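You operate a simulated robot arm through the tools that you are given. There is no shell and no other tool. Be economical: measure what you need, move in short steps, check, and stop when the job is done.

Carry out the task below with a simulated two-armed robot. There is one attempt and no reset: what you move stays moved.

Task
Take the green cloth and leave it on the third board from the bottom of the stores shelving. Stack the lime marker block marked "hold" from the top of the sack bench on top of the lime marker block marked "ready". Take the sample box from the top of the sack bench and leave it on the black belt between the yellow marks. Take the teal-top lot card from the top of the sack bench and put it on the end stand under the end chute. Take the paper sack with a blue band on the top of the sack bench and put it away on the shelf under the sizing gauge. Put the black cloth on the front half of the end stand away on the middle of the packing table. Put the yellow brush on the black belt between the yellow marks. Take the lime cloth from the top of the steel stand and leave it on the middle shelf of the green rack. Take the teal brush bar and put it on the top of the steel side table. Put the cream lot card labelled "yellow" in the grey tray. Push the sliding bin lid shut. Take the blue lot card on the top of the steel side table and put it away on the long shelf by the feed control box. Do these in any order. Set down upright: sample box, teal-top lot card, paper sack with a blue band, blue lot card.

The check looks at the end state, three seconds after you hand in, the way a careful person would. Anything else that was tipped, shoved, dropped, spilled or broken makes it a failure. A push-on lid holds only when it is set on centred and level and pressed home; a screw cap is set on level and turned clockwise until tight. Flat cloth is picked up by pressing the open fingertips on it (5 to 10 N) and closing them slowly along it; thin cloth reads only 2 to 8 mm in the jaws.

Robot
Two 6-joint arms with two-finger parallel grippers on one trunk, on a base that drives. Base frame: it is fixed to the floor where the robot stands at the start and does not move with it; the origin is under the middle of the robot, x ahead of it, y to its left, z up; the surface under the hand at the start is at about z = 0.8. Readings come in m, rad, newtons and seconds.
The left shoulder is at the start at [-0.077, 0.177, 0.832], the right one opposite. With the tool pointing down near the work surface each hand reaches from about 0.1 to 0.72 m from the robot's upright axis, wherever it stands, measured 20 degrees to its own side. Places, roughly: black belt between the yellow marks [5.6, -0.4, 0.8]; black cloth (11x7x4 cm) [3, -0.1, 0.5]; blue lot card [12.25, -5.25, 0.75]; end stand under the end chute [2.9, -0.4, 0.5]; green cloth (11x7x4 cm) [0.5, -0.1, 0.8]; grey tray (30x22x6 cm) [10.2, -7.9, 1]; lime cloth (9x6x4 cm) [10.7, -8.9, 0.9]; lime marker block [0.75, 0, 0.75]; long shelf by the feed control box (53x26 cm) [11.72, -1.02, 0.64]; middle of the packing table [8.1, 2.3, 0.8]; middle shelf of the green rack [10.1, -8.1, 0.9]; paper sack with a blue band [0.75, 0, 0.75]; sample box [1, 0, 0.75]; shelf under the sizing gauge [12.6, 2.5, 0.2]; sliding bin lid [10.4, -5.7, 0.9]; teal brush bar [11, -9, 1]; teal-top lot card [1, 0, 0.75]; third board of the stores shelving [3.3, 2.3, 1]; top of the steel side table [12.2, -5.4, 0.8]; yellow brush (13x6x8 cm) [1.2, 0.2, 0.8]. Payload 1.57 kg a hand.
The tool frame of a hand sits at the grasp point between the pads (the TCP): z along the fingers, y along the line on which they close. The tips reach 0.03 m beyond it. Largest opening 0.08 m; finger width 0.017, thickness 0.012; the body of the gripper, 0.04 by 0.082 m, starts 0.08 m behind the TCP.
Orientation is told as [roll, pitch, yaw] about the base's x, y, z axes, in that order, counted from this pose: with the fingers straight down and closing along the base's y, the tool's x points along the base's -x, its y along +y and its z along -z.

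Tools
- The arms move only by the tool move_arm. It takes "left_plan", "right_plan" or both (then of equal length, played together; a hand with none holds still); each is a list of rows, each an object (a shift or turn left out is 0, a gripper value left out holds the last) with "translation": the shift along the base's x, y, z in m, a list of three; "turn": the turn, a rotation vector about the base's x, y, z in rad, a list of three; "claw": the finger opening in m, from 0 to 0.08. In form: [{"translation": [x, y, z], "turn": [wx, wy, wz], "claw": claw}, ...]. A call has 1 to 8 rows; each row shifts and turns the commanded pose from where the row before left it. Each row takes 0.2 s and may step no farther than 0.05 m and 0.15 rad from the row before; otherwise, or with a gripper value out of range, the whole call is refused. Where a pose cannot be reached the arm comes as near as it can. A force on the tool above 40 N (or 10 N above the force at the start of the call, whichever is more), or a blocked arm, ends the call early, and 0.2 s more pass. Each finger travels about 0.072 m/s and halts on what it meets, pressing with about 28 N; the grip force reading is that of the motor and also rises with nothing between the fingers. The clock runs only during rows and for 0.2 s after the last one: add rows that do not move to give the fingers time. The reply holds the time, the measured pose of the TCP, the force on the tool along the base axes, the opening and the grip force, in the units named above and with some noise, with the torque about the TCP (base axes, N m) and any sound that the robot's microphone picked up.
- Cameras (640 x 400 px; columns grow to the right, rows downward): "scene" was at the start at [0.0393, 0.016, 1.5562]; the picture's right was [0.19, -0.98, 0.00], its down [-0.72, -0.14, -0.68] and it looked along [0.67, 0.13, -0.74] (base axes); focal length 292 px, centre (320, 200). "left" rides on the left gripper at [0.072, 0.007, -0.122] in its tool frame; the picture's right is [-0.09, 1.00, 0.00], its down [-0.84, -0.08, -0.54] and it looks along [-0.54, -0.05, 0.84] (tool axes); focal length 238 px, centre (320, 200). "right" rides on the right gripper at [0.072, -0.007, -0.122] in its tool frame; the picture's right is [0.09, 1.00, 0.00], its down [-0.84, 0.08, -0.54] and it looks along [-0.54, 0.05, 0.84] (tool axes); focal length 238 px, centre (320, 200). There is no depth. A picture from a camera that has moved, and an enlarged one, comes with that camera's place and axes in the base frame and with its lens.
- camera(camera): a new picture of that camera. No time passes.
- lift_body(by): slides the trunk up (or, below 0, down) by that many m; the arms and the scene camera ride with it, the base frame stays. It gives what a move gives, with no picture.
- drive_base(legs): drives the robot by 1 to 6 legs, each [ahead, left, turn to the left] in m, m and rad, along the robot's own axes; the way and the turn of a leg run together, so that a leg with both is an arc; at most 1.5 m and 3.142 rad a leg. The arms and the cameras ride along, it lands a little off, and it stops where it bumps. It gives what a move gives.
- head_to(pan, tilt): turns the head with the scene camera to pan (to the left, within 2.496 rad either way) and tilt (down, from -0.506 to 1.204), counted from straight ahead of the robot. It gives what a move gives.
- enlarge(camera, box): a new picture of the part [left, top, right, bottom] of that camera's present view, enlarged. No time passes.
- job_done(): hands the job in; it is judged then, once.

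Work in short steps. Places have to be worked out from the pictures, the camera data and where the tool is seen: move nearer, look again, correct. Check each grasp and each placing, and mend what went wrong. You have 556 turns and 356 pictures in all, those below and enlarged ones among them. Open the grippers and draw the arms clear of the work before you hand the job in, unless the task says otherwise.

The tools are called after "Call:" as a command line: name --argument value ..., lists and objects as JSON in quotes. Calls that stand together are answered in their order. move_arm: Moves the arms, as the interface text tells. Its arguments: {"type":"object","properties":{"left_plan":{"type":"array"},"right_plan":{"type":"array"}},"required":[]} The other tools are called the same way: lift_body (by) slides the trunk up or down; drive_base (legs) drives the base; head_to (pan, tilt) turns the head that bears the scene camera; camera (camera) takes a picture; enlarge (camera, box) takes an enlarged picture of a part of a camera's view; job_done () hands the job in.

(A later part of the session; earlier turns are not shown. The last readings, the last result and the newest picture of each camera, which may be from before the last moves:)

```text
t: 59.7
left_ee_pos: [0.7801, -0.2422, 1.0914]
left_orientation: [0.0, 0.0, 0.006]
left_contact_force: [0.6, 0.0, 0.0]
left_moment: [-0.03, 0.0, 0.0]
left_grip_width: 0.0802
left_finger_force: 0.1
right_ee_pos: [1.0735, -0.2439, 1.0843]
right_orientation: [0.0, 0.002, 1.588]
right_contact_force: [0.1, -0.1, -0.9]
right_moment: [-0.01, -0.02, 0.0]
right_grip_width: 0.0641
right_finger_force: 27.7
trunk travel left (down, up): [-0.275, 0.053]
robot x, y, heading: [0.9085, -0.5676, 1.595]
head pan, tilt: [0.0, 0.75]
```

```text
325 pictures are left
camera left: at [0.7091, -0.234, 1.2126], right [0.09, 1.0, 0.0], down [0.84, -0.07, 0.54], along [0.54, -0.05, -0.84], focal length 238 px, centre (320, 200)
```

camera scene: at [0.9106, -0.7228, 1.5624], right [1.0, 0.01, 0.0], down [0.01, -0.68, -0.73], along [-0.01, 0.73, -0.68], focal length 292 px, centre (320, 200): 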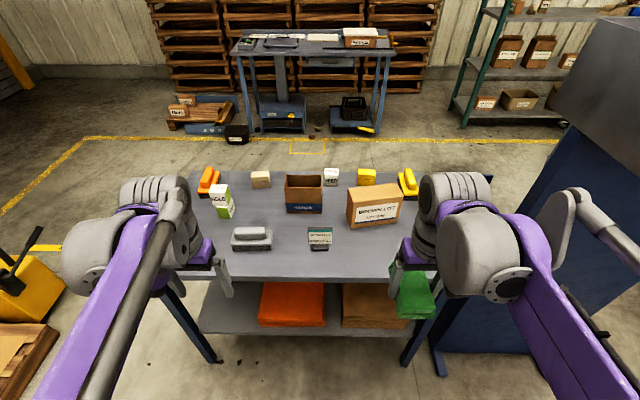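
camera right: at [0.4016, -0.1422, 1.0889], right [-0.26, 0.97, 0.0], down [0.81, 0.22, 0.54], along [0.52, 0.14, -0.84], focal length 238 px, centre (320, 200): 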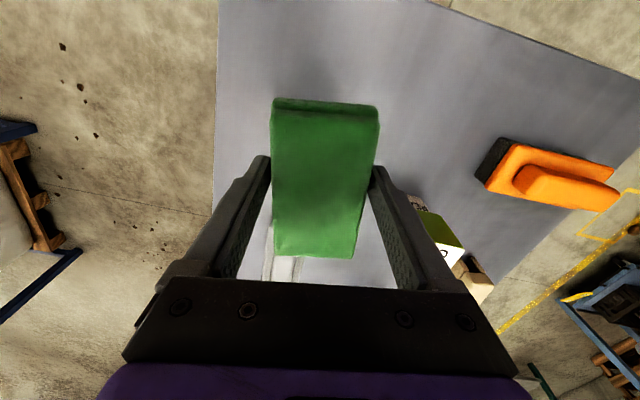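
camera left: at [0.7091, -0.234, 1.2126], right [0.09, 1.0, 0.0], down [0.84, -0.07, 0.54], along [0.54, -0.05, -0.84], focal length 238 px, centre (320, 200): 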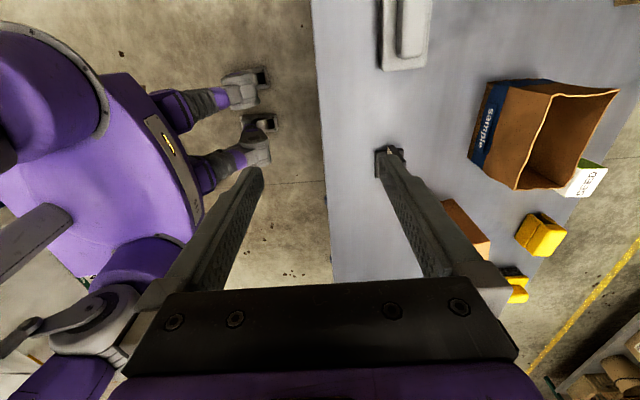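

The card is hidden behind a finger. I'll move the hand to line up with y≈-0.135 and lower a little.

Call:
move_arm --left_plan '[{"translation": [0.01, 0.035, -0.02]}, {"translation": [0.01, 0.035, -0.02]}, {"translation": [0.0, 0.037, -0.02]}, {"translation": [0.0, 0, -0.03]}]'

Call:
camera --camera "left"

```text
t: 60.7
left_ee_pos: [0.7995, -0.1325, 1.0052]
left_orientation: [-0.001, 0.001, 0.008]
left_contact_force: [-0.4, 0.1, 0.0]
left_moment: [0.01, 0.02, 0.03]
left_grip_width: 0.0797
left_finger_force: 0.1
right_ee_pos: [1.0726, -0.2431, 1.0842]
right_orientation: [0.0, 0.001, 1.589]
right_contact_force: [-0.2, -0.4, 0.1]
right_moment: [0.04, -0.02, 0.01]
right_grip_width: 0.0641
right_finger_force: 27.4
trunk travel left (down, up): [-0.275, 0.053]
robot x, y, heading: [0.9045, -0.5688, 1.586]
head pan, tilt: [0.0, 0.75]
```

```text
324 pictures are left
camera left: at [0.7295, -0.1256, 1.1264], right [0.08, 1.0, 0.0], down [0.84, -0.07, 0.54], along [0.54, -0.05, -0.84], focal length 238 px, centre (320, 200)
```

left: 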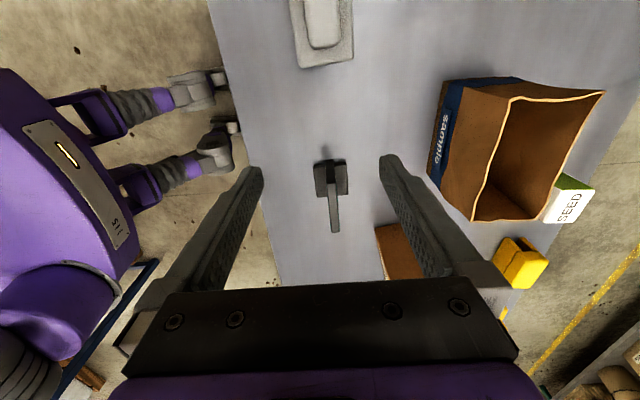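

Card top edge runs x 0.862–0.93 at y≈-0.126. I'll move above its centre and descend, then close gently.

Call:
move_arm --left_plan '[{"translation": [0.048, 0.003, 0]}, {"translation": [0.048, 0.004, 0]}, {"translation": [0, 0, -0.045]}, {"translation": [0, 0, -0.045]}, {"translation": [0, 0, -0.042]}, {"translation": [0, 0, 0]}]'

Call:
camera --camera "left"

```text
t: 62.1
left_ee_pos: [0.8975, -0.128, 0.8725]
left_orientation: [0.001, 0.001, 0.01]
left_contact_force: [0.3, 0.0, -0.8]
left_moment: [0.01, -0.02, 0.01]
left_grip_width: 0.0799
left_finger_force: 0.1
right_ee_pos: [1.0728, -0.2423, 1.0845]
right_orientation: [-0.001, 0.001, 1.589]
right_contact_force: [-0.5, -0.6, -1.1]
right_moment: [0.01, 0.0, 0.05]
right_grip_width: 0.0645
right_finger_force: 28.1
trunk travel left (down, up): [-0.275, 0.053]
robot x, y, heading: [0.9074, -0.5647, 1.586]
head pan, tilt: [0.0, 0.75]
```

```text
323 pictures are left
camera left: at [0.8265, -0.1201, 0.994], right [0.08, 1.0, 0.0], down [0.84, -0.07, 0.54], along [0.54, -0.05, -0.84], focal length 238 px, centre (320, 200)
```

left: 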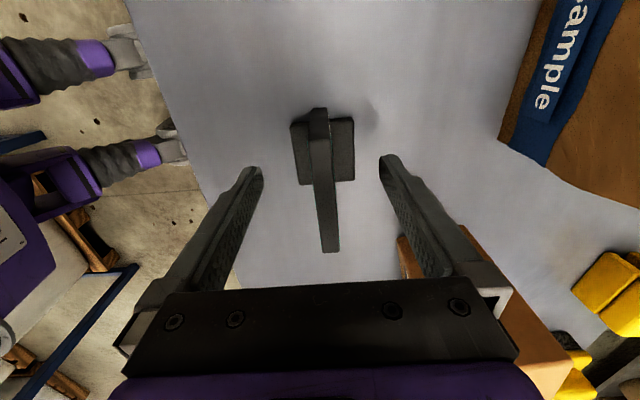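

The card is centred between the fingers. Close and lift.

Call:
move_arm --left_plan '[{"claw": 0.05}, {"claw": 0.025}, {"claw": 0.0}, {"claw": 0.0}, {"claw": 0.0}, {"translation": [0, 0, 0.03]}, {"translation": [0, 0, 0.045]}, {"translation": [0, 0, 0.045]}]'

Call:
camera --camera "left"

```text
t: 63.9
left_ee_pos: [0.8972, -0.13, 0.9922]
left_orientation: [0.0, -0.001, 0.01]
left_contact_force: [-0.8, -0.4, -0.7]
left_moment: [-0.03, 0.0, 0.02]
left_grip_width: 0.0113
left_finger_force: 28.4
right_ee_pos: [1.0722, -0.243, 1.0832]
right_orientation: [-0.001, 0.0, 1.588]
right_contact_force: [0.7, -0.5, -1.3]
right_moment: [0.0, 0.03, 0.01]
right_grip_width: 0.0639
right_finger_force: 28.1
trunk travel left (down, up): [-0.275, 0.053]
robot x, y, heading: [0.9042, -0.5677, 1.589]
head pan, tilt: [0.0, 0.75]
```

```text
322 pictures are left
camera left: at [0.8261, -0.1231, 1.1142], right [0.08, 1.0, 0.0], down [0.84, -0.07, 0.54], along [0.54, -0.05, -0.84], focal length 238 px, centre (320, 200)
```

left: 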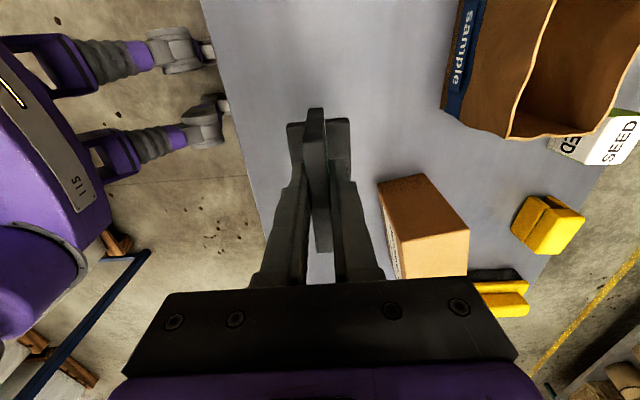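

The card is held (11 mm). I'll draw the hands in and look along the right-hand lane (towards +x) before driving to the end stand.

Call:
move_arm --left_plan '[{"translation": [-0.02, -0.03, 0.03]}, {"translation": [-0.03, -0.03, 0.03]}, {"translation": [-0.03, -0.03, 0.03]}, {"translation": [-0.03, -0.03, 0.0]}]'

Call:
drive_base --legs '[[-0.22, 0, 0]]'

Call:
head_to --pan -1.1 --tilt 0.5

Call:
camera --camera "scene"

```text
refused: row 2 steps farther than a row can; nothing moved
```

```text
t: 65.6
left_ee_pos: [0.9003, -0.3483, 0.992]
left_orientation: [0.001, 0.001, 0.01]
left_contact_force: [0.0, -1.0, -0.4]
left_moment: [-0.02, -0.01, -0.01]
left_grip_width: 0.0115
left_finger_force: 28.3
right_ee_pos: [1.0759, -0.4604, 1.0845]
right_orientation: [0.0, 0.0, 1.59]
right_contact_force: [-1.2, 0.2, -0.8]
right_moment: [-0.03, 0.01, 0.0]
right_grip_width: 0.0643
right_finger_force: 28.2
trunk travel left (down, up): [-0.275, 0.053]
robot x, y, heading: [0.9085, -0.7858, 1.586]
head pan, tilt: [0.0, 0.75]
```

```text
t: 66.9
left_ee_pos: [0.9001, -0.3472, 0.9909]
left_orientation: [0.002, 0.0, 0.01]
left_contact_force: [0.0, -0.5, -0.2]
left_moment: [0.03, 0.03, -0.03]
left_grip_width: 0.0115
left_finger_force: 28.0
right_ee_pos: [1.0752, -0.4604, 1.0834]
right_orientation: [0.0, 0.002, 1.59]
right_contact_force: [0.3, -0.3, -0.5]
right_moment: [0.01, 0.02, -0.02]
right_grip_width: 0.0638
right_finger_force: 28.0
trunk travel left (down, up): [-0.275, 0.053]
robot x, y, heading: [0.9086, -0.7859, 1.589]
head pan, tilt: [-1.1, 0.499]
```

```text
321 pictures are left
camera scene: at [0.9929, -0.7826, 1.5843], right [0.47, -0.88, 0.0], down [-0.42, -0.23, -0.88], along [0.77, 0.41, -0.48], focal length 292 px, centre (320, 200)
```

scene: 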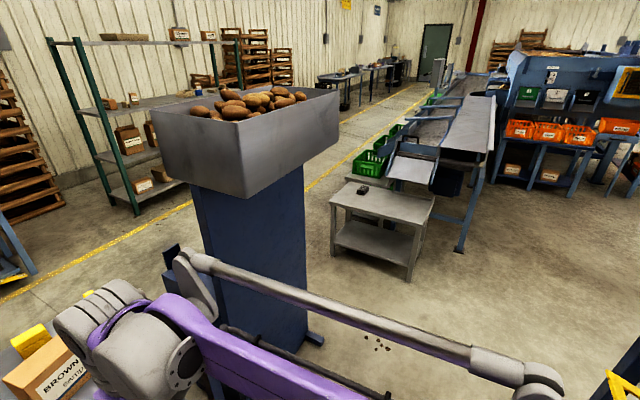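

The end stand (small table with a black cloth) has its front edge at x≈2.77, y -0.62…0.06. I'll draw in the left hand, strafe along the lane, turn to face it and stop short.

Call:
move_arm --left_plan '[{"translation": [-0.02, -0.03, 0.02]}, {"translation": [-0.03, -0.03, 0.02]}, {"translation": [-0.03, -0.03, 0.02]}, {"translation": [-0.03, -0.03, 0.02]}]'

Call:
drive_base --legs '[[-0.05, -1.1, 0], [0, 0, -1.587], [0.2, 0.3, 0]]'

Call:
head_to --pan 0.0 --tilt 0.75

Call:
camera --camera "scene"

```text
t: 67.9
left_ee_pos: [0.7906, -0.4703, 1.0736]
left_orientation: [0.0, 0.001, 0.01]
left_contact_force: [0.6, 0.4, -0.1]
left_moment: [0.0, 0.02, -0.01]
left_grip_width: 0.0116
left_finger_force: 27.9
right_ee_pos: [1.0749, -0.4615, 1.0845]
right_orientation: [0.0, 0.002, 1.589]
right_contact_force: [-0.5, 0.2, -0.6]
right_moment: [-0.02, 0.03, 0.03]
right_grip_width: 0.0637
right_finger_force: 27.9
trunk travel left (down, up): [-0.275, 0.053]
robot x, y, heading: [0.9073, -0.7814, 1.592]
head pan, tilt: [-1.1, 0.499]
```

```text
t: 84.5
left_ee_pos: [2.5254, -0.3752, 1.072]
left_orientation: [0.0, 0.001, -1.53]
left_contact_force: [-0.4, -1.0, -0.9]
left_moment: [0.04, 0.0, 0.02]
left_grip_width: 0.0114
left_finger_force: 27.9
right_ee_pos: [2.5436, -0.6588, 1.0833]
right_orientation: [0.0, 0.001, 0.05]
right_contact_force: [-0.1, -0.2, 0.3]
right_moment: [0.01, 0.0, 0.02]
right_grip_width: 0.0641
right_finger_force: 27.5
trunk travel left (down, up): [-0.275, 0.053]
robot x, y, heading: [2.2126, -0.5058, 0.049]
head pan, tilt: [-1.1, 0.499]
```

```text
t: 85.9
left_ee_pos: [2.5266, -0.3749, 1.0721]
left_orientation: [0.0, -0.001, -1.529]
left_contact_force: [0.9, 0.1, -1.0]
left_moment: [0.01, 0.01, 0.0]
left_grip_width: 0.0116
left_finger_force: 27.2
right_ee_pos: [2.5443, -0.6606, 1.0838]
right_orientation: [0.0, 0.002, 0.051]
right_contact_force: [-0.3, 0.9, -0.9]
right_moment: [0.01, -0.02, 0.03]
right_grip_width: 0.0639
right_finger_force: 28.8
trunk travel left (down, up): [-0.275, 0.053]
robot x, y, heading: [2.2115, -0.5036, 0.048]
head pan, tilt: [0.0, 0.75]
```

```text
320 pictures are left
camera scene: at [2.2565, -0.5009, 1.5624], right [0.05, -1.0, 0.0], down [-0.68, -0.03, -0.73], along [0.73, 0.04, -0.68], focal length 292 px, centre (320, 200)
```

scene: 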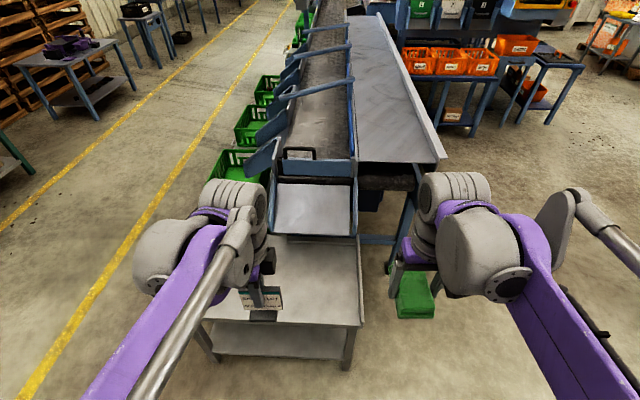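

The stand's near corners are (2.73, -0.62) and (2.72, -0.04); the chute lip is near x≈3.07, y -0.62…-0.24. I'll drive 0.22 m closer and lower the trunk so the hands reach z≈0.5.

Call:
drive_base --legs '[[0.22, 0, 0]]'

Call:
lift_body --by -0.25

Call:
camera --camera "scene"

Call:
camera --camera "right"

```text
t: 87.5
left_ee_pos: [2.743, -0.3616, 1.0709]
left_orientation: [0.001, -0.001, -1.529]
left_contact_force: [-0.6, 0.1, -1.1]
left_moment: [-0.04, 0.04, -0.02]
left_grip_width: 0.0116
left_finger_force: 27.8
right_ee_pos: [2.7582, -0.6486, 1.0836]
right_orientation: [0.0, 0.002, 0.053]
right_contact_force: [-0.4, -0.2, -1.0]
right_moment: [0.0, 0.01, 0.01]
right_grip_width: 0.0642
right_finger_force: 27.7
trunk travel left (down, up): [-0.275, 0.053]
robot x, y, heading: [2.4276, -0.493, 0.054]
head pan, tilt: [0.0, 0.75]
```

```text
t: 90.1
left_ee_pos: [2.7427, -0.3642, 0.8216]
left_orientation: [-0.001, 0.002, -1.527]
left_contact_force: [0.1, -0.1, -0.8]
left_moment: [-0.02, -0.01, -0.02]
left_grip_width: 0.0115
left_finger_force: 28.0
right_ee_pos: [2.759, -0.6497, 0.8337]
right_orientation: [0.0, 0.0, 0.051]
right_contact_force: [0.6, 0.1, -1.0]
right_moment: [0.01, -0.04, -0.01]
right_grip_width: 0.0642
right_finger_force: 28.2
trunk travel left (down, up): [-0.025, 0.303]
robot x, y, heading: [2.4302, -0.4962, 0.051]
head pan, tilt: [0.0, 0.75]
```

```text
319 pictures are left
camera scene: at [2.5197, -0.4871, 1.3035], right [0.05, -1.0, 0.0], down [-0.68, -0.04, -0.73], along [0.73, 0.04, -0.68], focal length 292 px, centre (320, 200)
```

scene: 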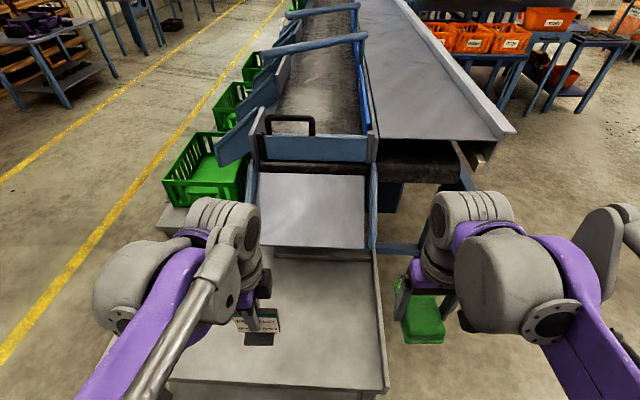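

```text
318 pictures are left
camera right: at [2.6879, -0.6584, 0.9567], right [-0.14, 0.99, 0.0], down [0.83, 0.12, 0.54], along [0.54, 0.08, -0.84], focal length 238 px, centre (320, 200)
```

right: 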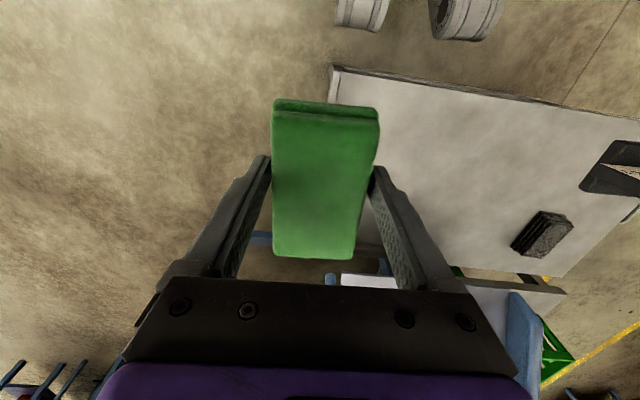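

The black cloth is at ≈(2.99, -0.09). I'll set the card at ≈(2.86, -0.40) on the stand: move over and lower in steps toward z≈0.575.

Call:
move_arm --left_plan '[{"translation": [0.04, -0.013, -0.02]}, {"translation": [0.04, -0.013, -0.02]}, {"translation": [0.037, -0.012, -0.02]}, {"translation": [0, 0, -0.045]}, {"translation": [0, 0, -0.045]}, {"translation": [0, 0, -0.045]}, {"translation": [0, 0, -0.025]}, {"translation": [0, 0, 0]}]'

Call:
move_arm --left_plan '[{"translation": [0, 0, -0.01]}, {"translation": [0, 0, -0.01]}, {"translation": [0, 0, -0.008]}, {"translation": [0, 0, -0.006]}]'

Call:
camera --camera "left"

```text
t: 91.9
left_ee_pos: [2.8595, -0.3993, 0.5994]
left_orientation: [0.001, -0.002, -1.527]
left_contact_force: [1.8, -0.2, 11.3]
left_moment: [-0.05, -0.05, 0.02]
left_grip_width: 0.0115
left_finger_force: 28.0
right_ee_pos: [2.7585, -0.6489, 0.8345]
right_orientation: [0.001, 0.0, 0.051]
right_contact_force: [-1.0, -0.8, -0.6]
right_moment: [0.0, 0.01, 0.0]
right_grip_width: 0.0641
right_finger_force: 27.9
trunk travel left (down, up): [-0.025, 0.303]
robot x, y, heading: [2.4289, -0.4925, 0.052]
head pan, tilt: [0.0, 0.75]
```

```text
t: 92.8
left_ee_pos: [2.8569, -0.4011, 0.5746]
left_orientation: [0.001, 0.002, -1.528]
left_contact_force: [-2.3, 0.8, 19.8]
left_moment: [-0.07, -0.11, -0.01]
left_grip_width: 0.0113
left_finger_force: 27.5
right_ee_pos: [2.7594, -0.6478, 0.8343]
right_orientation: [-0.001, -0.001, 0.052]
right_contact_force: [-0.7, -0.1, -0.4]
right_moment: [0.0, 0.02, 0.0]
right_grip_width: 0.064
right_finger_force: 28.2
trunk travel left (down, up): [-0.025, 0.303]
robot x, y, heading: [2.4286, -0.4908, 0.056]
head pan, tilt: [0.0, 0.75]
stopped in row 4 (left hand): the force on the tool passed its limit at 59 N (the readings are from after the stop); the commanded pose is now the measured one
```

```text
317 pictures are left
camera left: at [2.8627, -0.3277, 0.6972], right [1.0, -0.05, 0.0], down [-0.04, -0.84, 0.54], along [-0.03, -0.54, -0.84], focal length 238 px, centre (320, 200)
```

left: 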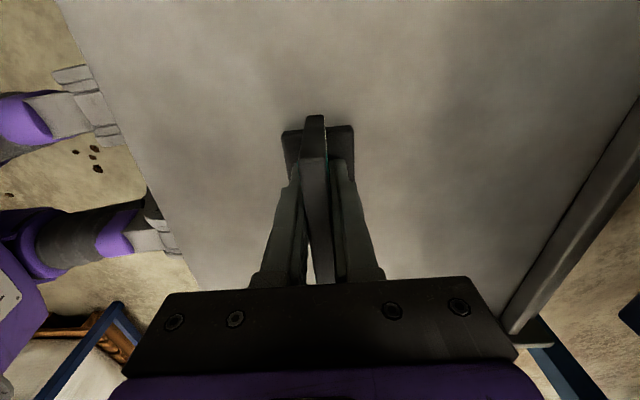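

Contact first came near z 0.60, so the stand surface is ≈0.527 and the card slid up a bit in the fingers. It is seated, so I'll open slowly and rise.

Call:
move_arm --left_plan '[{"translation": [0, 0, 0.003]}, {"claw": 0.02}, {"claw": 0.035}, {"claw": 0.05}, {"claw": 0.065}, {"claw": 0.08}, {"translation": [0, 0, 0.03]}]'

Call:
move_arm --left_plan '[{"translation": [0, 0, 0.045]}, {"translation": [0, 0, 0.045]}, {"translation": [0, 0, 0.04]}]'

Call:
camera --camera "left"

Call:
camera --camera "right"

```text
t: 94.3
left_ee_pos: [2.8586, -0.3996, 0.6076]
left_orientation: [-0.001, 0.002, -1.528]
left_contact_force: [-0.1, 1.0, 0.2]
left_moment: [0.03, -0.02, 0.04]
left_grip_width: 0.0799
left_finger_force: 0.0
right_ee_pos: [2.7597, -0.6481, 0.8345]
right_orientation: [-0.001, 0.001, 0.052]
right_contact_force: [0.5, 0.1, -0.6]
right_moment: [0.01, 0.0, 0.01]
right_grip_width: 0.0642
right_finger_force: 27.4
trunk travel left (down, up): [-0.025, 0.303]
robot x, y, heading: [2.4283, -0.4946, 0.047]
head pan, tilt: [0.0, 0.75]
```

```text
t: 95.2
left_ee_pos: [2.8559, -0.4004, 0.736]
left_orientation: [0.0, 0.002, -1.526]
left_contact_force: [-0.2, 0.9, -0.4]
left_moment: [0.01, -0.02, -0.01]
left_grip_width: 0.0798
left_finger_force: 0.1
right_ee_pos: [2.7596, -0.6487, 0.8335]
right_orientation: [-0.001, 0.001, 0.053]
right_contact_force: [0.8, 0.4, -1.1]
right_moment: [-0.01, -0.03, 0.0]
right_grip_width: 0.0642
right_finger_force: 27.9
trunk travel left (down, up): [-0.025, 0.303]
robot x, y, heading: [2.4258, -0.4906, 0.054]
head pan, tilt: [0.0, 0.75]
```

```text
316 pictures are left
camera left: at [2.8611, -0.3265, 0.8596], right [1.0, -0.05, 0.0], down [-0.04, -0.84, 0.54], along [-0.03, -0.54, -0.84], focal length 238 px, centre (320, 200)
```

left: 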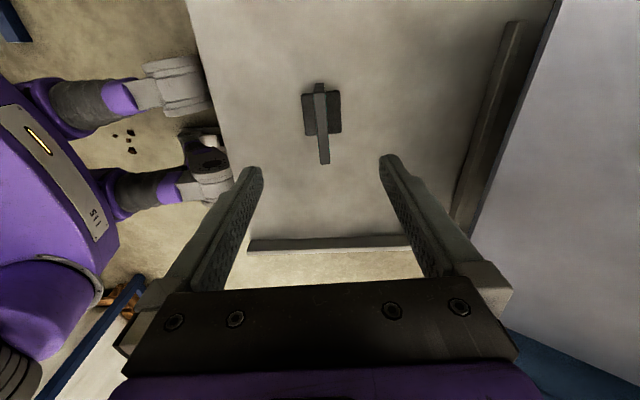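

```text
315 pictures are left
camera right: at [2.6879, -0.6584, 0.9566], right [-0.14, 0.99, 0.0], down [0.83, 0.12, 0.54], along [0.54, 0.08, -0.84], focal length 238 px, centre (320, 200)
```

right: 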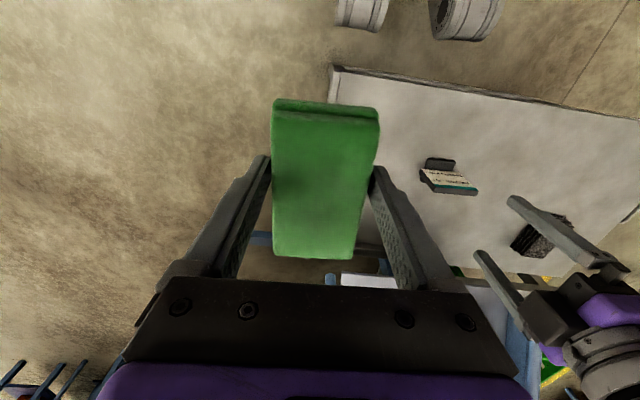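

The card stands upright on the stand. Now the black cloth: swing the left hand back to yaw≈0 and over toward (2.88, -0.12) for a look.

Call:
move_arm --left_plan '[{"translation": [0, 0.035, 0.01], "turn": [0, 0, 0.15]}, {"translation": [0, 0.035, 0.01], "turn": [0, 0, 0.15]}, {"translation": [0, 0.035, 0], "turn": [0, 0, 0.15]}, {"translation": [0, 0.035, 0], "turn": [0, 0, 0.15]}, {"translation": [0, 0.035, 0], "turn": [0, 0, 0.15]}, {"translation": [0, 0.035, 0], "turn": [0, 0, 0.15]}, {"translation": [0, 0.035, 0], "turn": [0, 0, 0.15]}, {"translation": [0, 0.035, 0], "turn": [0, 0, 0.15]}]'

Call:
move_arm --left_plan '[{"turn": [0, 0, 0.15]}, {"turn": [0, 0, 0.15]}]'

Call:
camera --camera "left"

```text
t: 97.0
left_ee_pos: [2.8569, -0.1205, 0.7566]
left_orientation: [-0.002, 0.001, -0.325]
left_contact_force: [-0.2, -1.1, -0.1]
left_moment: [-0.01, 0.04, -0.01]
left_grip_width: 0.0799
left_finger_force: 0.0
right_ee_pos: [2.7601, -0.6487, 0.8342]
right_orientation: [0.001, 0.001, 0.052]
right_contact_force: [-0.9, -0.4, -1.1]
right_moment: [-0.01, 0.02, 0.0]
right_grip_width: 0.0643
right_finger_force: 27.9
trunk travel left (down, up): [-0.025, 0.303]
robot x, y, heading: [2.4257, -0.4922, 0.058]
head pan, tilt: [0.0, 0.75]
```

```text
t: 97.5
left_ee_pos: [2.8574, -0.1213, 0.7562]
left_orientation: [-0.002, 0.001, -0.025]
left_contact_force: [-0.1, 0.2, 0.2]
left_moment: [0.02, 0.02, 0.02]
left_grip_width: 0.0801
left_finger_force: 0.0
right_ee_pos: [2.7598, -0.6472, 0.8342]
right_orientation: [0.0, 0.002, 0.052]
right_contact_force: [-0.3, -0.1, -1.3]
right_moment: [-0.01, -0.03, -0.01]
right_grip_width: 0.0639
right_finger_force: 28.3
trunk travel left (down, up): [-0.025, 0.303]
robot x, y, heading: [2.4265, -0.4938, 0.053]
head pan, tilt: [0.0, 0.75]
```

```text
314 pictures are left
camera left: at [2.7878, -0.1106, 0.8788], right [0.12, 0.99, 0.0], down [0.84, -0.1, 0.54], along [0.54, -0.06, -0.84], focal length 238 px, centre (320, 200)
```

left: 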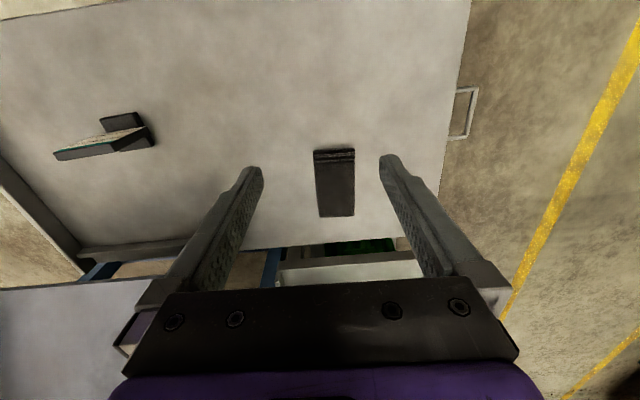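

Black cloth centre ≈(2.973, -0.108), aligned. Move over it and descend to z≈0.565.

Call:
move_arm --left_plan '[{"translation": [0.04, 0.004, 0]}, {"translation": [0.04, 0.004, 0]}, {"translation": [0.035, 0.005, -0.02]}, {"translation": [0, 0, -0.045]}, {"translation": [0, 0, -0.045]}, {"translation": [0, 0, -0.045]}, {"translation": [0, 0, -0.035]}, {"translation": [0, 0, 0]}]'

Call:
camera --camera "left"

```text
t: 99.3
left_ee_pos: [2.9749, -0.1067, 0.5665]
left_orientation: [0.001, 0.004, -0.03]
left_contact_force: [0.9, 0.3, -0.4]
left_moment: [0.03, 0.0, 0.01]
left_grip_width: 0.0799
left_finger_force: 0.0
right_ee_pos: [2.7598, -0.6483, 0.8342]
right_orientation: [0.001, 0.001, 0.052]
right_contact_force: [0.7, 0.3, -0.5]
right_moment: [0.01, 0.04, -0.03]
right_grip_width: 0.0643
right_finger_force: 27.9
trunk travel left (down, up): [-0.025, 0.303]
robot x, y, heading: [2.4258, -0.4921, 0.056]
head pan, tilt: [0.0, 0.75]
```

```text
313 pictures are left
camera left: at [2.9055, -0.0977, 0.6878], right [0.12, 0.99, 0.0], down [0.84, -0.1, 0.54], along [0.54, -0.07, -0.84], focal length 238 px, centre (320, 200)
```

left: 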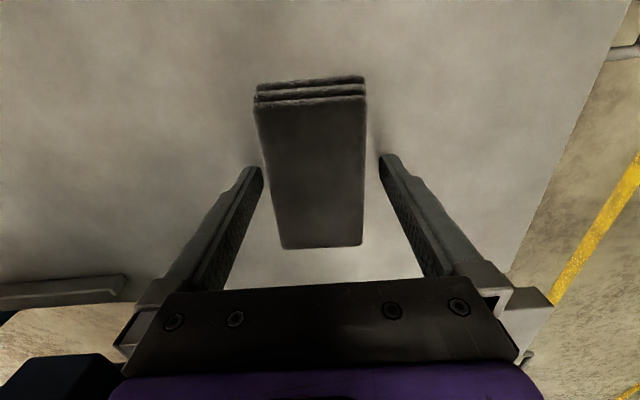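

Well aligned. Close and lift.

Call:
move_arm --left_plan '[{"claw": 0.06}, {"claw": 0.045}, {"claw": 0.035}, {"claw": 0.03}, {"translation": [0, 0, 0.04]}, {"translation": [0, 0, 0.045]}, {"translation": [-0.02, 0, 0.04]}, {"translation": [-0.03, 0, 0.03]}]'

Call:
move_arm --left_plan '[{"translation": [-0.04, -0.01, 0.02]}, {"translation": [-0.04, -0.01, 0.02]}, {"translation": [-0.04, -0.01, 0.02]}, {"translation": [-0.04, -0.01, 0.02]}]'

Call:
camera --camera "left"

```text
t: 101.2
left_ee_pos: [2.9242, -0.1051, 0.7257]
left_orientation: [-0.001, 0.002, -0.028]
left_contact_force: [0.1, 0.0, -0.6]
left_moment: [0.01, 0.02, -0.01]
left_grip_width: 0.0642
left_finger_force: 28.4
right_ee_pos: [2.759, -0.6475, 0.8334]
right_orientation: [-0.001, 0.0, 0.052]
right_contact_force: [0.0, 0.0, -0.7]
right_moment: [0.0, 0.02, 0.04]
right_grip_width: 0.0641
right_finger_force: 27.7
trunk travel left (down, up): [-0.025, 0.303]
robot x, y, heading: [2.4281, -0.4946, 0.055]
head pan, tilt: [0.0, 0.75]
```

```text
t: 102.2
left_ee_pos: [2.763, -0.1434, 0.8012]
left_orientation: [-0.001, 0.0, -0.029]
left_contact_force: [-0.8, 0.1, -0.3]
left_moment: [-0.02, 0.02, 0.0]
left_grip_width: 0.0639
left_finger_force: 27.7
right_ee_pos: [2.7591, -0.6488, 0.8336]
right_orientation: [-0.001, 0.0, 0.052]
right_contact_force: [-0.5, -0.3, 0.0]
right_moment: [0.01, 0.0, 0.01]
right_grip_width: 0.0641
right_finger_force: 27.7
trunk travel left (down, up): [-0.025, 0.303]
robot x, y, heading: [2.4285, -0.4946, 0.059]
head pan, tilt: [0.0, 0.75]
```

```text
312 pictures are left
camera left: at [2.6928, -0.1336, 0.9228], right [0.12, 0.99, 0.0], down [0.83, -0.1, 0.54], along [0.54, -0.07, -0.84], focal length 238 px, centre (320, 200)
```

left: 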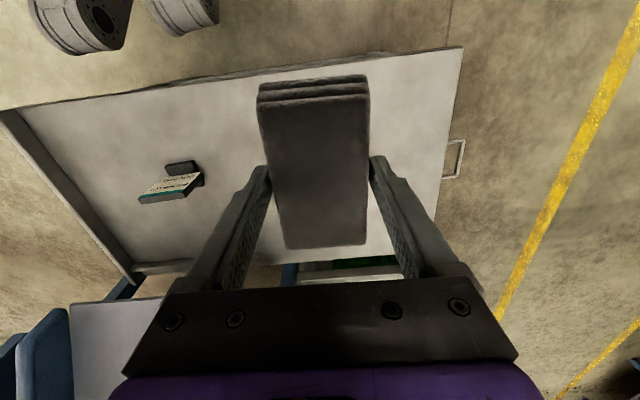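

Black cloth is held. To reach the shelving I need to pass between the machine column and the stand; I'll look at that gap and my own back end.

Call:
lift_body --by 0.25

Call:
head_to --pan 1.9 --tilt 0.9

Call:
camera --camera "scene"

```text
t: 104.7
left_ee_pos: [2.7621, -0.1478, 1.0519]
left_orientation: [-0.002, -0.001, -0.027]
left_contact_force: [0.5, 0.0, -0.7]
left_moment: [0.01, -0.01, -0.04]
left_grip_width: 0.064
left_finger_force: 28.2
right_ee_pos: [2.7599, -0.6476, 1.0839]
right_orientation: [0.001, 0.002, 0.051]
right_contact_force: [0.5, -0.1, -0.3]
right_moment: [-0.01, 0.0, 0.02]
right_grip_width: 0.064
right_finger_force: 28.0
trunk travel left (down, up): [-0.275, 0.053]
robot x, y, heading: [2.4311, -0.4954, 0.053]
head pan, tilt: [0.0, 0.75]
```

```text
t: 106.6
left_ee_pos: [2.763, -0.1478, 1.0524]
left_orientation: [-0.002, 0.003, -0.026]
left_contact_force: [-0.2, -0.3, -1.4]
left_moment: [0.02, -0.03, 0.01]
left_grip_width: 0.064
left_finger_force: 28.2
right_ee_pos: [2.7602, -0.6479, 1.0836]
right_orientation: [-0.001, 0.002, 0.052]
right_contact_force: [-0.2, 0.2, 0.0]
right_moment: [0.05, -0.04, -0.03]
right_grip_width: 0.0641
right_finger_force: 28.3
trunk travel left (down, up): [-0.275, 0.053]
robot x, y, heading: [2.4297, -0.4949, 0.053]
head pan, tilt: [1.901, 0.901]
```

```text
311 pictures are left
camera scene: at [2.362, -0.4237, 1.5505], right [0.93, 0.37, 0.0], down [0.29, -0.73, -0.62], along [-0.23, 0.58, -0.78], focal length 292 px, centre (320, 200)
```

scene: 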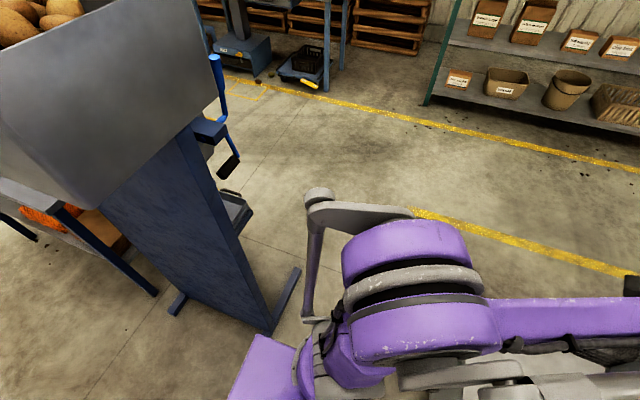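

The gap is about 0.73 m (column x≈2.0, stand x≈2.73) and the robot is about 0.57 m long. I'll square up, shift to x≈2.48 and strafe through in a first short leg.

Call:
drive_base --legs '[[0, 0, -0.053], [0.05, 0, 0], [0, 0.35, 0]]'

Call:
camera --camera "scene"

```text
t: 111.2
left_ee_pos: [2.8325, 0.1863, 1.0526]
left_orientation: [-0.003, 0.002, -0.082]
left_contact_force: [-0.6, 0.0, -1.1]
left_moment: [0.01, 0.02, -0.01]
left_grip_width: 0.0639
left_finger_force: 27.6
right_ee_pos: [2.8018, -0.3142, 1.0835]
right_orientation: [-0.001, 0.001, 0.0]
right_contact_force: [0.4, 0.0, -1.4]
right_moment: [-0.02, -0.04, 0.02]
right_grip_width: 0.0641
right_finger_force: 28.0
trunk travel left (down, up): [-0.275, 0.053]
robot x, y, heading: [2.4766, -0.1407, -0.002]
head pan, tilt: [1.901, 0.901]
```

```text
310 pictures are left
camera scene: at [2.4159, -0.0676, 1.5504], right [0.95, 0.32, 0.0], down [0.25, -0.74, -0.62], along [-0.2, 0.59, -0.78], focal length 292 px, centre (320, 200)
```

scene: 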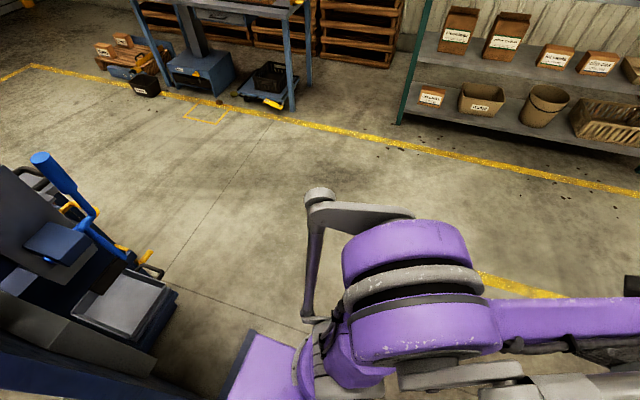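

Passing cleanly. Continue out to the aisle, then to x≈3.28, turn to face the shelving and look.

Call:
drive_base --legs '[[0, 1.2, 0], [0.8, 0, 0], [0, 0, 1.5708]]'

Call:
head_to --pan 0.0 --tilt 0.45

Call:
camera --camera "scene"

```text
t: 113.3
left_ee_pos: [2.8312, 0.2421, 1.0518]
left_orientation: [-0.001, 0.001, -0.088]
left_contact_force: [-1.1, 0.0, 0.2]
left_moment: [0.01, 0.03, 0.0]
left_grip_width: 0.0641
left_finger_force: 27.5
right_ee_pos: [2.7969, -0.258, 1.0839]
right_orientation: [-0.001, -0.001, -0.007]
right_contact_force: [-0.1, 0.5, -0.4]
right_moment: [-0.02, -0.01, 0.04]
right_grip_width: 0.0639
right_finger_force: 28.4
trunk travel left (down, up): [-0.275, 0.053]
robot x, y, heading: [2.4765, -0.0844, -0.007]
head pan, tilt: [1.901, 0.901]
stopped in leg 1: the robot was blocked; the commanded pose is now the measured one
```

```text
t: 115.2
left_ee_pos: [2.8303, 0.2402, 1.052]
left_orientation: [-0.001, 0.003, -0.09]
left_contact_force: [0.3, 0.8, -0.8]
left_moment: [0.0, -0.02, -0.03]
left_grip_width: 0.0641
left_finger_force: 27.8
right_ee_pos: [2.7979, -0.2588, 1.0832]
right_orientation: [-0.002, 0.002, -0.008]
right_contact_force: [0.9, -0.5, -0.9]
right_moment: [0.01, 0.03, 0.01]
right_grip_width: 0.0641
right_finger_force: 28.1
trunk travel left (down, up): [-0.275, 0.053]
robot x, y, heading: [2.4773, -0.0847, -0.01]
head pan, tilt: [0.0, 0.45]
```

```text
309 pictures are left
camera scene: at [2.529, -0.0825, 1.5888], right [-0.01, -1.0, 0.0], down [-0.44, 0.0, -0.9], along [0.9, -0.01, -0.44], focal length 292 px, centre (320, 200)
```

scene: 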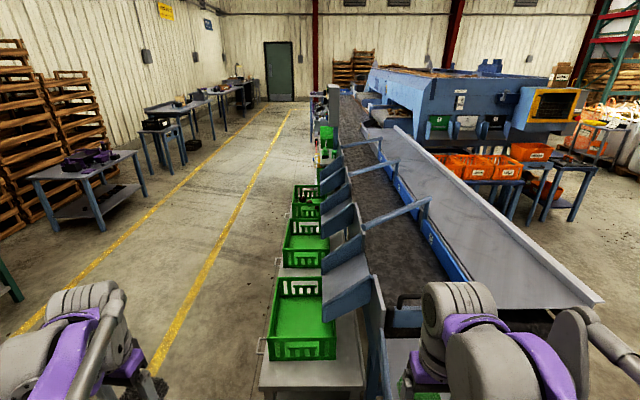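

Blocked after only 5 cm. I need to find what touches: look down front-left and rear-left.

Call:
head_to --pan 0.3 --tilt 1.2

Call:
camera --camera "scene"

Call:
head_to --pan 2.4 --tilt 1.0

Call:
camera --camera "scene"

```text
t: 116.3
left_ee_pos: [2.8309, 0.2411, 1.0519]
left_orientation: [-0.001, 0.003, -0.087]
left_contact_force: [-0.4, -0.8, -0.4]
left_moment: [0.01, 0.03, -0.02]
left_grip_width: 0.0643
left_finger_force: 27.6
right_ee_pos: [2.7958, -0.2595, 1.0826]
right_orientation: [-0.001, 0.002, -0.006]
right_contact_force: [-0.8, 0.4, -0.9]
right_moment: [-0.01, 0.0, -0.01]
right_grip_width: 0.0641
right_finger_force: 28.3
trunk travel left (down, up): [-0.275, 0.053]
robot x, y, heading: [2.4755, -0.0845, -0.008]
head pan, tilt: [0.3, 1.201]
```

```text
308 pictures are left
camera scene: at [2.4907, -0.0658, 1.5307], right [0.29, -0.96, 0.0], down [-0.89, -0.27, -0.36], along [0.35, 0.1, -0.93], focal length 292 px, centre (320, 200)
```

scene: 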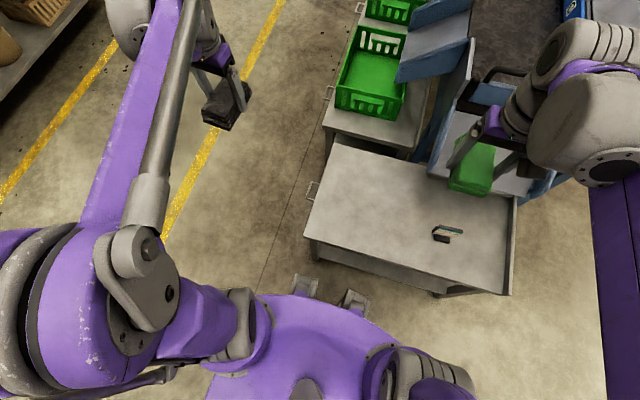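

```text
t: 118.3
left_ee_pos: [2.8304, 0.2405, 1.0512]
left_orientation: [0.0, 0.001, -0.088]
left_contact_force: [-0.2, -0.5, -0.7]
left_moment: [0.01, -0.02, 0.04]
left_grip_width: 0.064
left_finger_force: 28.2
right_ee_pos: [2.7969, -0.2588, 1.0836]
right_orientation: [0.0, 0.002, -0.007]
right_contact_force: [0.5, 0.0, -0.2]
right_moment: [0.03, 0.02, 0.03]
right_grip_width: 0.064
right_finger_force: 27.9
trunk travel left (down, up): [-0.275, 0.053]
robot x, y, heading: [2.4732, -0.0837, -0.009]
head pan, tilt: [2.4, 1.0]
```

```text
307 pictures are left
camera scene: at [2.3862, -0.0344, 1.5432], right [0.68, 0.73, 0.0], down [0.62, -0.57, -0.54], along [-0.4, 0.37, -0.84], focal length 292 px, centre (320, 200)
```

scene: 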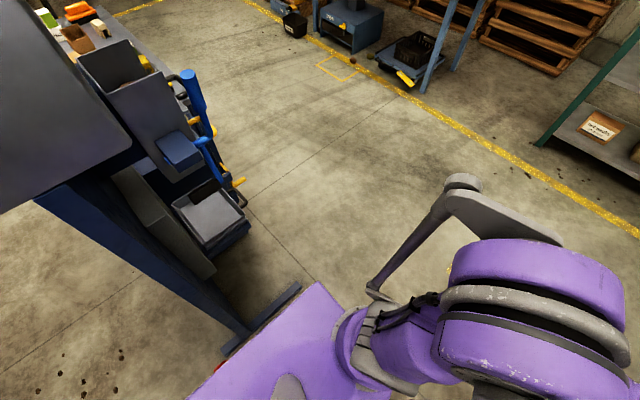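

I'll zoom on the front casters and stand legs to see whether the contact is there.

Call:
head_to --pan 0.6 --tilt 1.2

Call:
camera --camera "scene"

Call:
head_to --pan 2.49 --tilt 1.2

Call:
camera --camera "scene"

```text
t: 120.1
left_ee_pos: [2.8299, 0.2402, 1.0513]
left_orientation: [-0.004, 0.004, -0.086]
left_contact_force: [0.5, 0.1, -0.7]
left_moment: [0.01, -0.01, 0.0]
left_grip_width: 0.064
left_finger_force: 27.9
right_ee_pos: [2.7972, -0.2592, 1.0842]
right_orientation: [0.0, 0.002, -0.007]
right_contact_force: [0.2, 0.4, -1.0]
right_moment: [0.01, -0.02, 0.03]
right_grip_width: 0.0642
right_finger_force: 28.0
trunk travel left (down, up): [-0.275, 0.053]
robot x, y, heading: [2.4743, -0.0836, -0.005]
head pan, tilt: [0.6, 1.201]
```

```text
306 pictures are left
camera scene: at [2.4835, -0.0506, 1.5306], right [0.56, -0.83, 0.0], down [-0.77, -0.52, -0.36], along [0.3, 0.2, -0.93], focal length 292 px, centre (320, 200)
```

scene: 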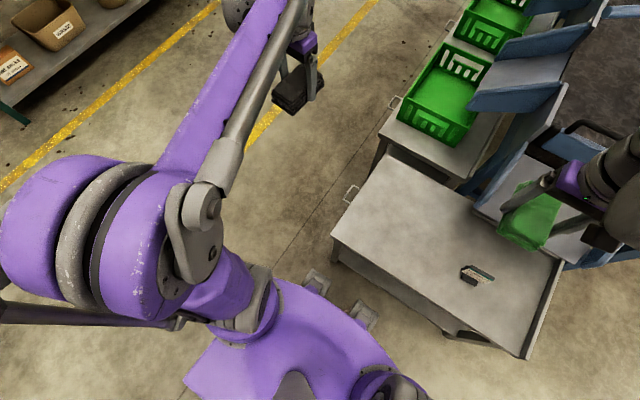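

```text
t: 121.9
left_ee_pos: [2.8311, 0.2413, 1.0509]
left_orientation: [-0.001, 0.002, -0.087]
left_contact_force: [0.2, -0.5, -0.9]
left_moment: [0.04, 0.02, -0.03]
left_grip_width: 0.064
left_finger_force: 28.5
right_ee_pos: [2.7969, -0.2582, 1.0834]
right_orientation: [-0.002, 0.001, -0.006]
right_contact_force: [-0.1, -0.3, -1.3]
right_moment: [-0.03, 0.0, 0.01]
right_grip_width: 0.0643
right_finger_force: 28.2
trunk travel left (down, up): [-0.275, 0.053]
robot x, y, heading: [2.478, -0.0813, -0.007]
head pan, tilt: [2.491, 1.201]
```

```text
305 pictures are left
camera scene: at [2.3929, -0.0476, 1.5306], right [0.61, 0.79, 0.0], down [0.74, -0.57, -0.36], along [-0.29, 0.22, -0.93], focal length 292 px, centre (320, 200)
```

scene: 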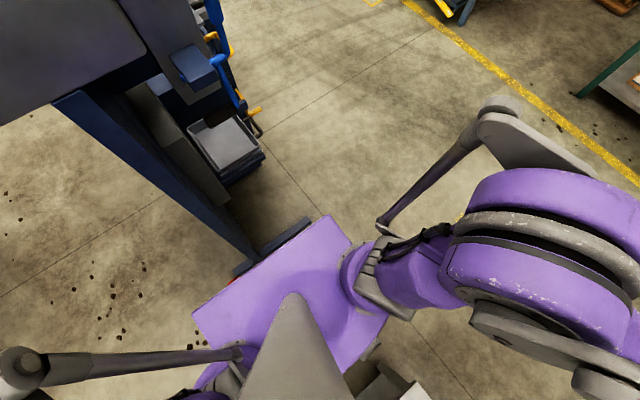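

Nothing obviously touches; the rear is closest to the machine foot. I'll inch 0.03 m forward and try a short strafe.

Call:
drive_base --legs '[[0.03, 0, 0.006], [0, 0.1, 0]]'

```text
t: 122.7
left_ee_pos: [2.8311, 0.2411, 1.052]
left_orientation: [-0.001, 0.001, -0.088]
left_contact_force: [0.0, 0.2, -0.8]
left_moment: [0.01, -0.02, 0.01]
left_grip_width: 0.0643
left_finger_force: 28.3
right_ee_pos: [2.7986, -0.2585, 1.0845]
right_orientation: [0.0, 0.002, -0.008]
right_contact_force: [-0.4, 0.2, -1.5]
right_moment: [0.0, 0.01, -0.02]
right_grip_width: 0.0641
right_finger_force: 27.5
trunk travel left (down, up): [-0.275, 0.053]
robot x, y, heading: [2.4721, -0.0827, -0.008]
head pan, tilt: [2.491, 1.201]
stopped in leg 1: the robot was blocked; the commanded pose is now the measured one
```

Blocked forward, so the front touches the stand's front. Back off 3.5 cm and strafe left.

Call:
drive_base --legs '[[-0.035, 0, 0], [0, 0.1, 0.008]]'

```text
t: 124.7
left_ee_pos: [2.7938, 0.3445, 1.0523]
left_orientation: [-0.001, 0.001, -0.079]
left_contact_force: [-0.6, -0.2, 0.0]
left_moment: [-0.01, -0.01, 0.01]
left_grip_width: 0.0639
left_finger_force: 27.7
right_ee_pos: [2.7651, -0.1542, 1.084]
right_orientation: [-0.001, 0.001, 0.005]
right_contact_force: [0.0, 0.3, -0.5]
right_moment: [0.0, 0.05, 0.01]
right_grip_width: 0.0644
right_finger_force: 27.9
trunk travel left (down, up): [-0.275, 0.053]
robot x, y, heading: [2.4438, 0.015, 0.008]
head pan, tilt: [2.491, 1.201]
```

It is free now. Continue the strafe into the aisle, then go to the shelving and face it.

Call:
drive_base --legs '[[0, 1.1, 0], [0.8, 0, 0], [0, 0, 1.57]]'

Call:
head_to --pan 0.0 --tilt 0.45

Call:
camera --camera "scene"

```text
t: 142.8
left_ee_pos: [2.9062, 1.508, 1.0514]
left_orientation: [-0.002, 0.0, 1.544]
left_contact_force: [0.1, 0.0, -0.8]
left_moment: [-0.01, -0.02, -0.01]
left_grip_width: 0.064
left_finger_force: 28.0
right_ee_pos: [3.407, 1.5056, 1.0831]
right_orientation: [0.001, 0.002, 1.624]
right_contact_force: [0.5, 0.3, -0.5]
right_moment: [0.02, 0.0, 0.0]
right_grip_width: 0.0642
right_finger_force: 28.0
trunk travel left (down, up): [-0.275, 0.053]
robot x, y, heading: [3.2493, 1.1742, 1.621]
head pan, tilt: [2.491, 1.201]
```

```text
t: 145.1
left_ee_pos: [2.9074, 1.5087, 1.0512]
left_orientation: [-0.001, 0.002, 1.544]
left_contact_force: [0.0, -0.4, -0.4]
left_moment: [-0.03, -0.01, 0.01]
left_grip_width: 0.064
left_finger_force: 27.8
right_ee_pos: [3.4079, 1.5067, 1.0842]
right_orientation: [0.0, 0.002, 1.624]
right_contact_force: [-0.4, 0.5, -0.7]
right_moment: [0.03, 0.02, 0.0]
right_grip_width: 0.0638
right_finger_force: 27.9
trunk travel left (down, up): [-0.275, 0.053]
robot x, y, heading: [3.2519, 1.1792, 1.629]
head pan, tilt: [0.0, 0.45]
```

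```text
304 pictures are left
camera scene: at [3.2515, 1.2261, 1.5888], right [1.0, 0.05, 0.0], down [0.02, -0.43, -0.9], along [-0.05, 0.9, -0.44], focal length 292 px, centre (320, 200)
```

scene: 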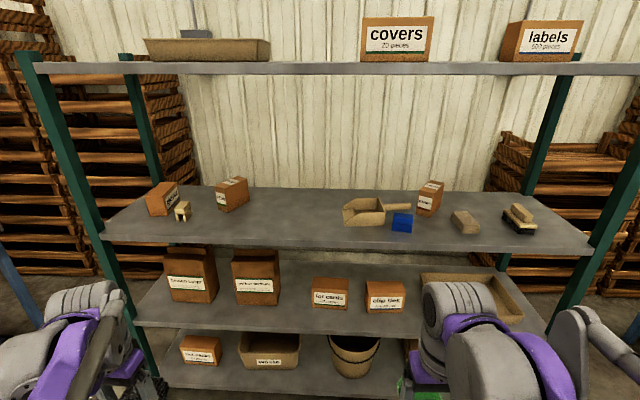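

Third board is z≈1.0, front edge y≈2.09, with a free spot near (3.06, 2.22). I'll raise the trunk a bit, shift left and drive nearer.

Call:
lift_body --by 0.05

Call:
drive_base --legs '[[0, 0, -0.058], [0, 0.32, 0], [0.45, 0, 0]]'

Call:
camera --camera "scene"

Call:
camera --camera "right"

```text
t: 146.0
left_ee_pos: [2.906, 1.5096, 1.1017]
left_orientation: [-0.003, 0.0, 1.546]
left_contact_force: [1.0, 0.3, -0.4]
left_moment: [0.0, -0.03, -0.04]
left_grip_width: 0.0643
left_finger_force: 28.4
right_ee_pos: [3.4061, 1.5059, 1.1336]
right_orientation: [0.0, -0.001, 1.624]
right_contact_force: [-0.5, -0.1, -1.3]
right_moment: [0.0, 0.0, -0.01]
right_grip_width: 0.0641
right_finger_force: 27.6
trunk travel left (down, up): [-0.325, 0.003]
robot x, y, heading: [3.2528, 1.1743, 1.625]
head pan, tilt: [0.0, 0.45]
```

```text
t: 152.1
left_ee_pos: [2.6057, 1.9714, 1.1026]
left_orientation: [-0.003, 0.002, 1.5]
left_contact_force: [0.0, 0.2, -1.2]
left_moment: [0.01, 0.0, -0.02]
left_grip_width: 0.0639
left_finger_force: 27.8
right_ee_pos: [3.1061, 1.9477, 1.1327]
right_orientation: [0.001, 0.001, 1.581]
right_contact_force: [-0.1, -0.6, -1.0]
right_moment: [0.0, -0.03, -0.01]
right_grip_width: 0.0638
right_finger_force: 28.3
trunk travel left (down, up): [-0.325, 0.003]
robot x, y, heading: [2.9375, 1.6218, 1.588]
head pan, tilt: [0.0, 0.45]
```

```text
303 pictures are left
camera scene: at [2.9384, 1.6731, 1.6416], right [1.0, 0.01, 0.0], down [0.0, -0.43, -0.9], along [-0.01, 0.9, -0.43], focal length 292 px, centre (320, 200)
```

scene: 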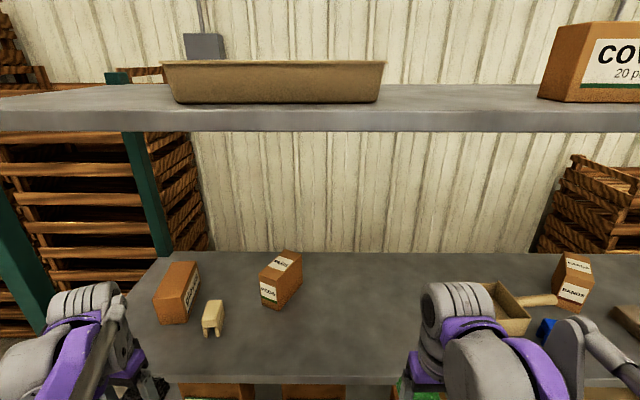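

```text
302 pictures are left
camera right: at [3.1124, 1.8764, 1.2564], right [-0.99, -0.1, 0.0], down [-0.09, 0.84, 0.54], along [-0.06, 0.54, -0.84], focal length 238 px, centre (320, 200)
```

right: 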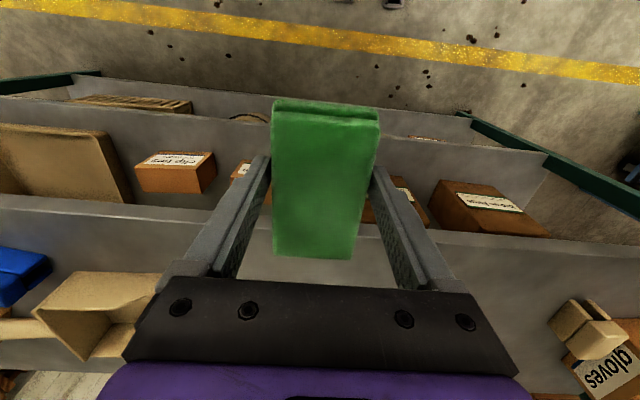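

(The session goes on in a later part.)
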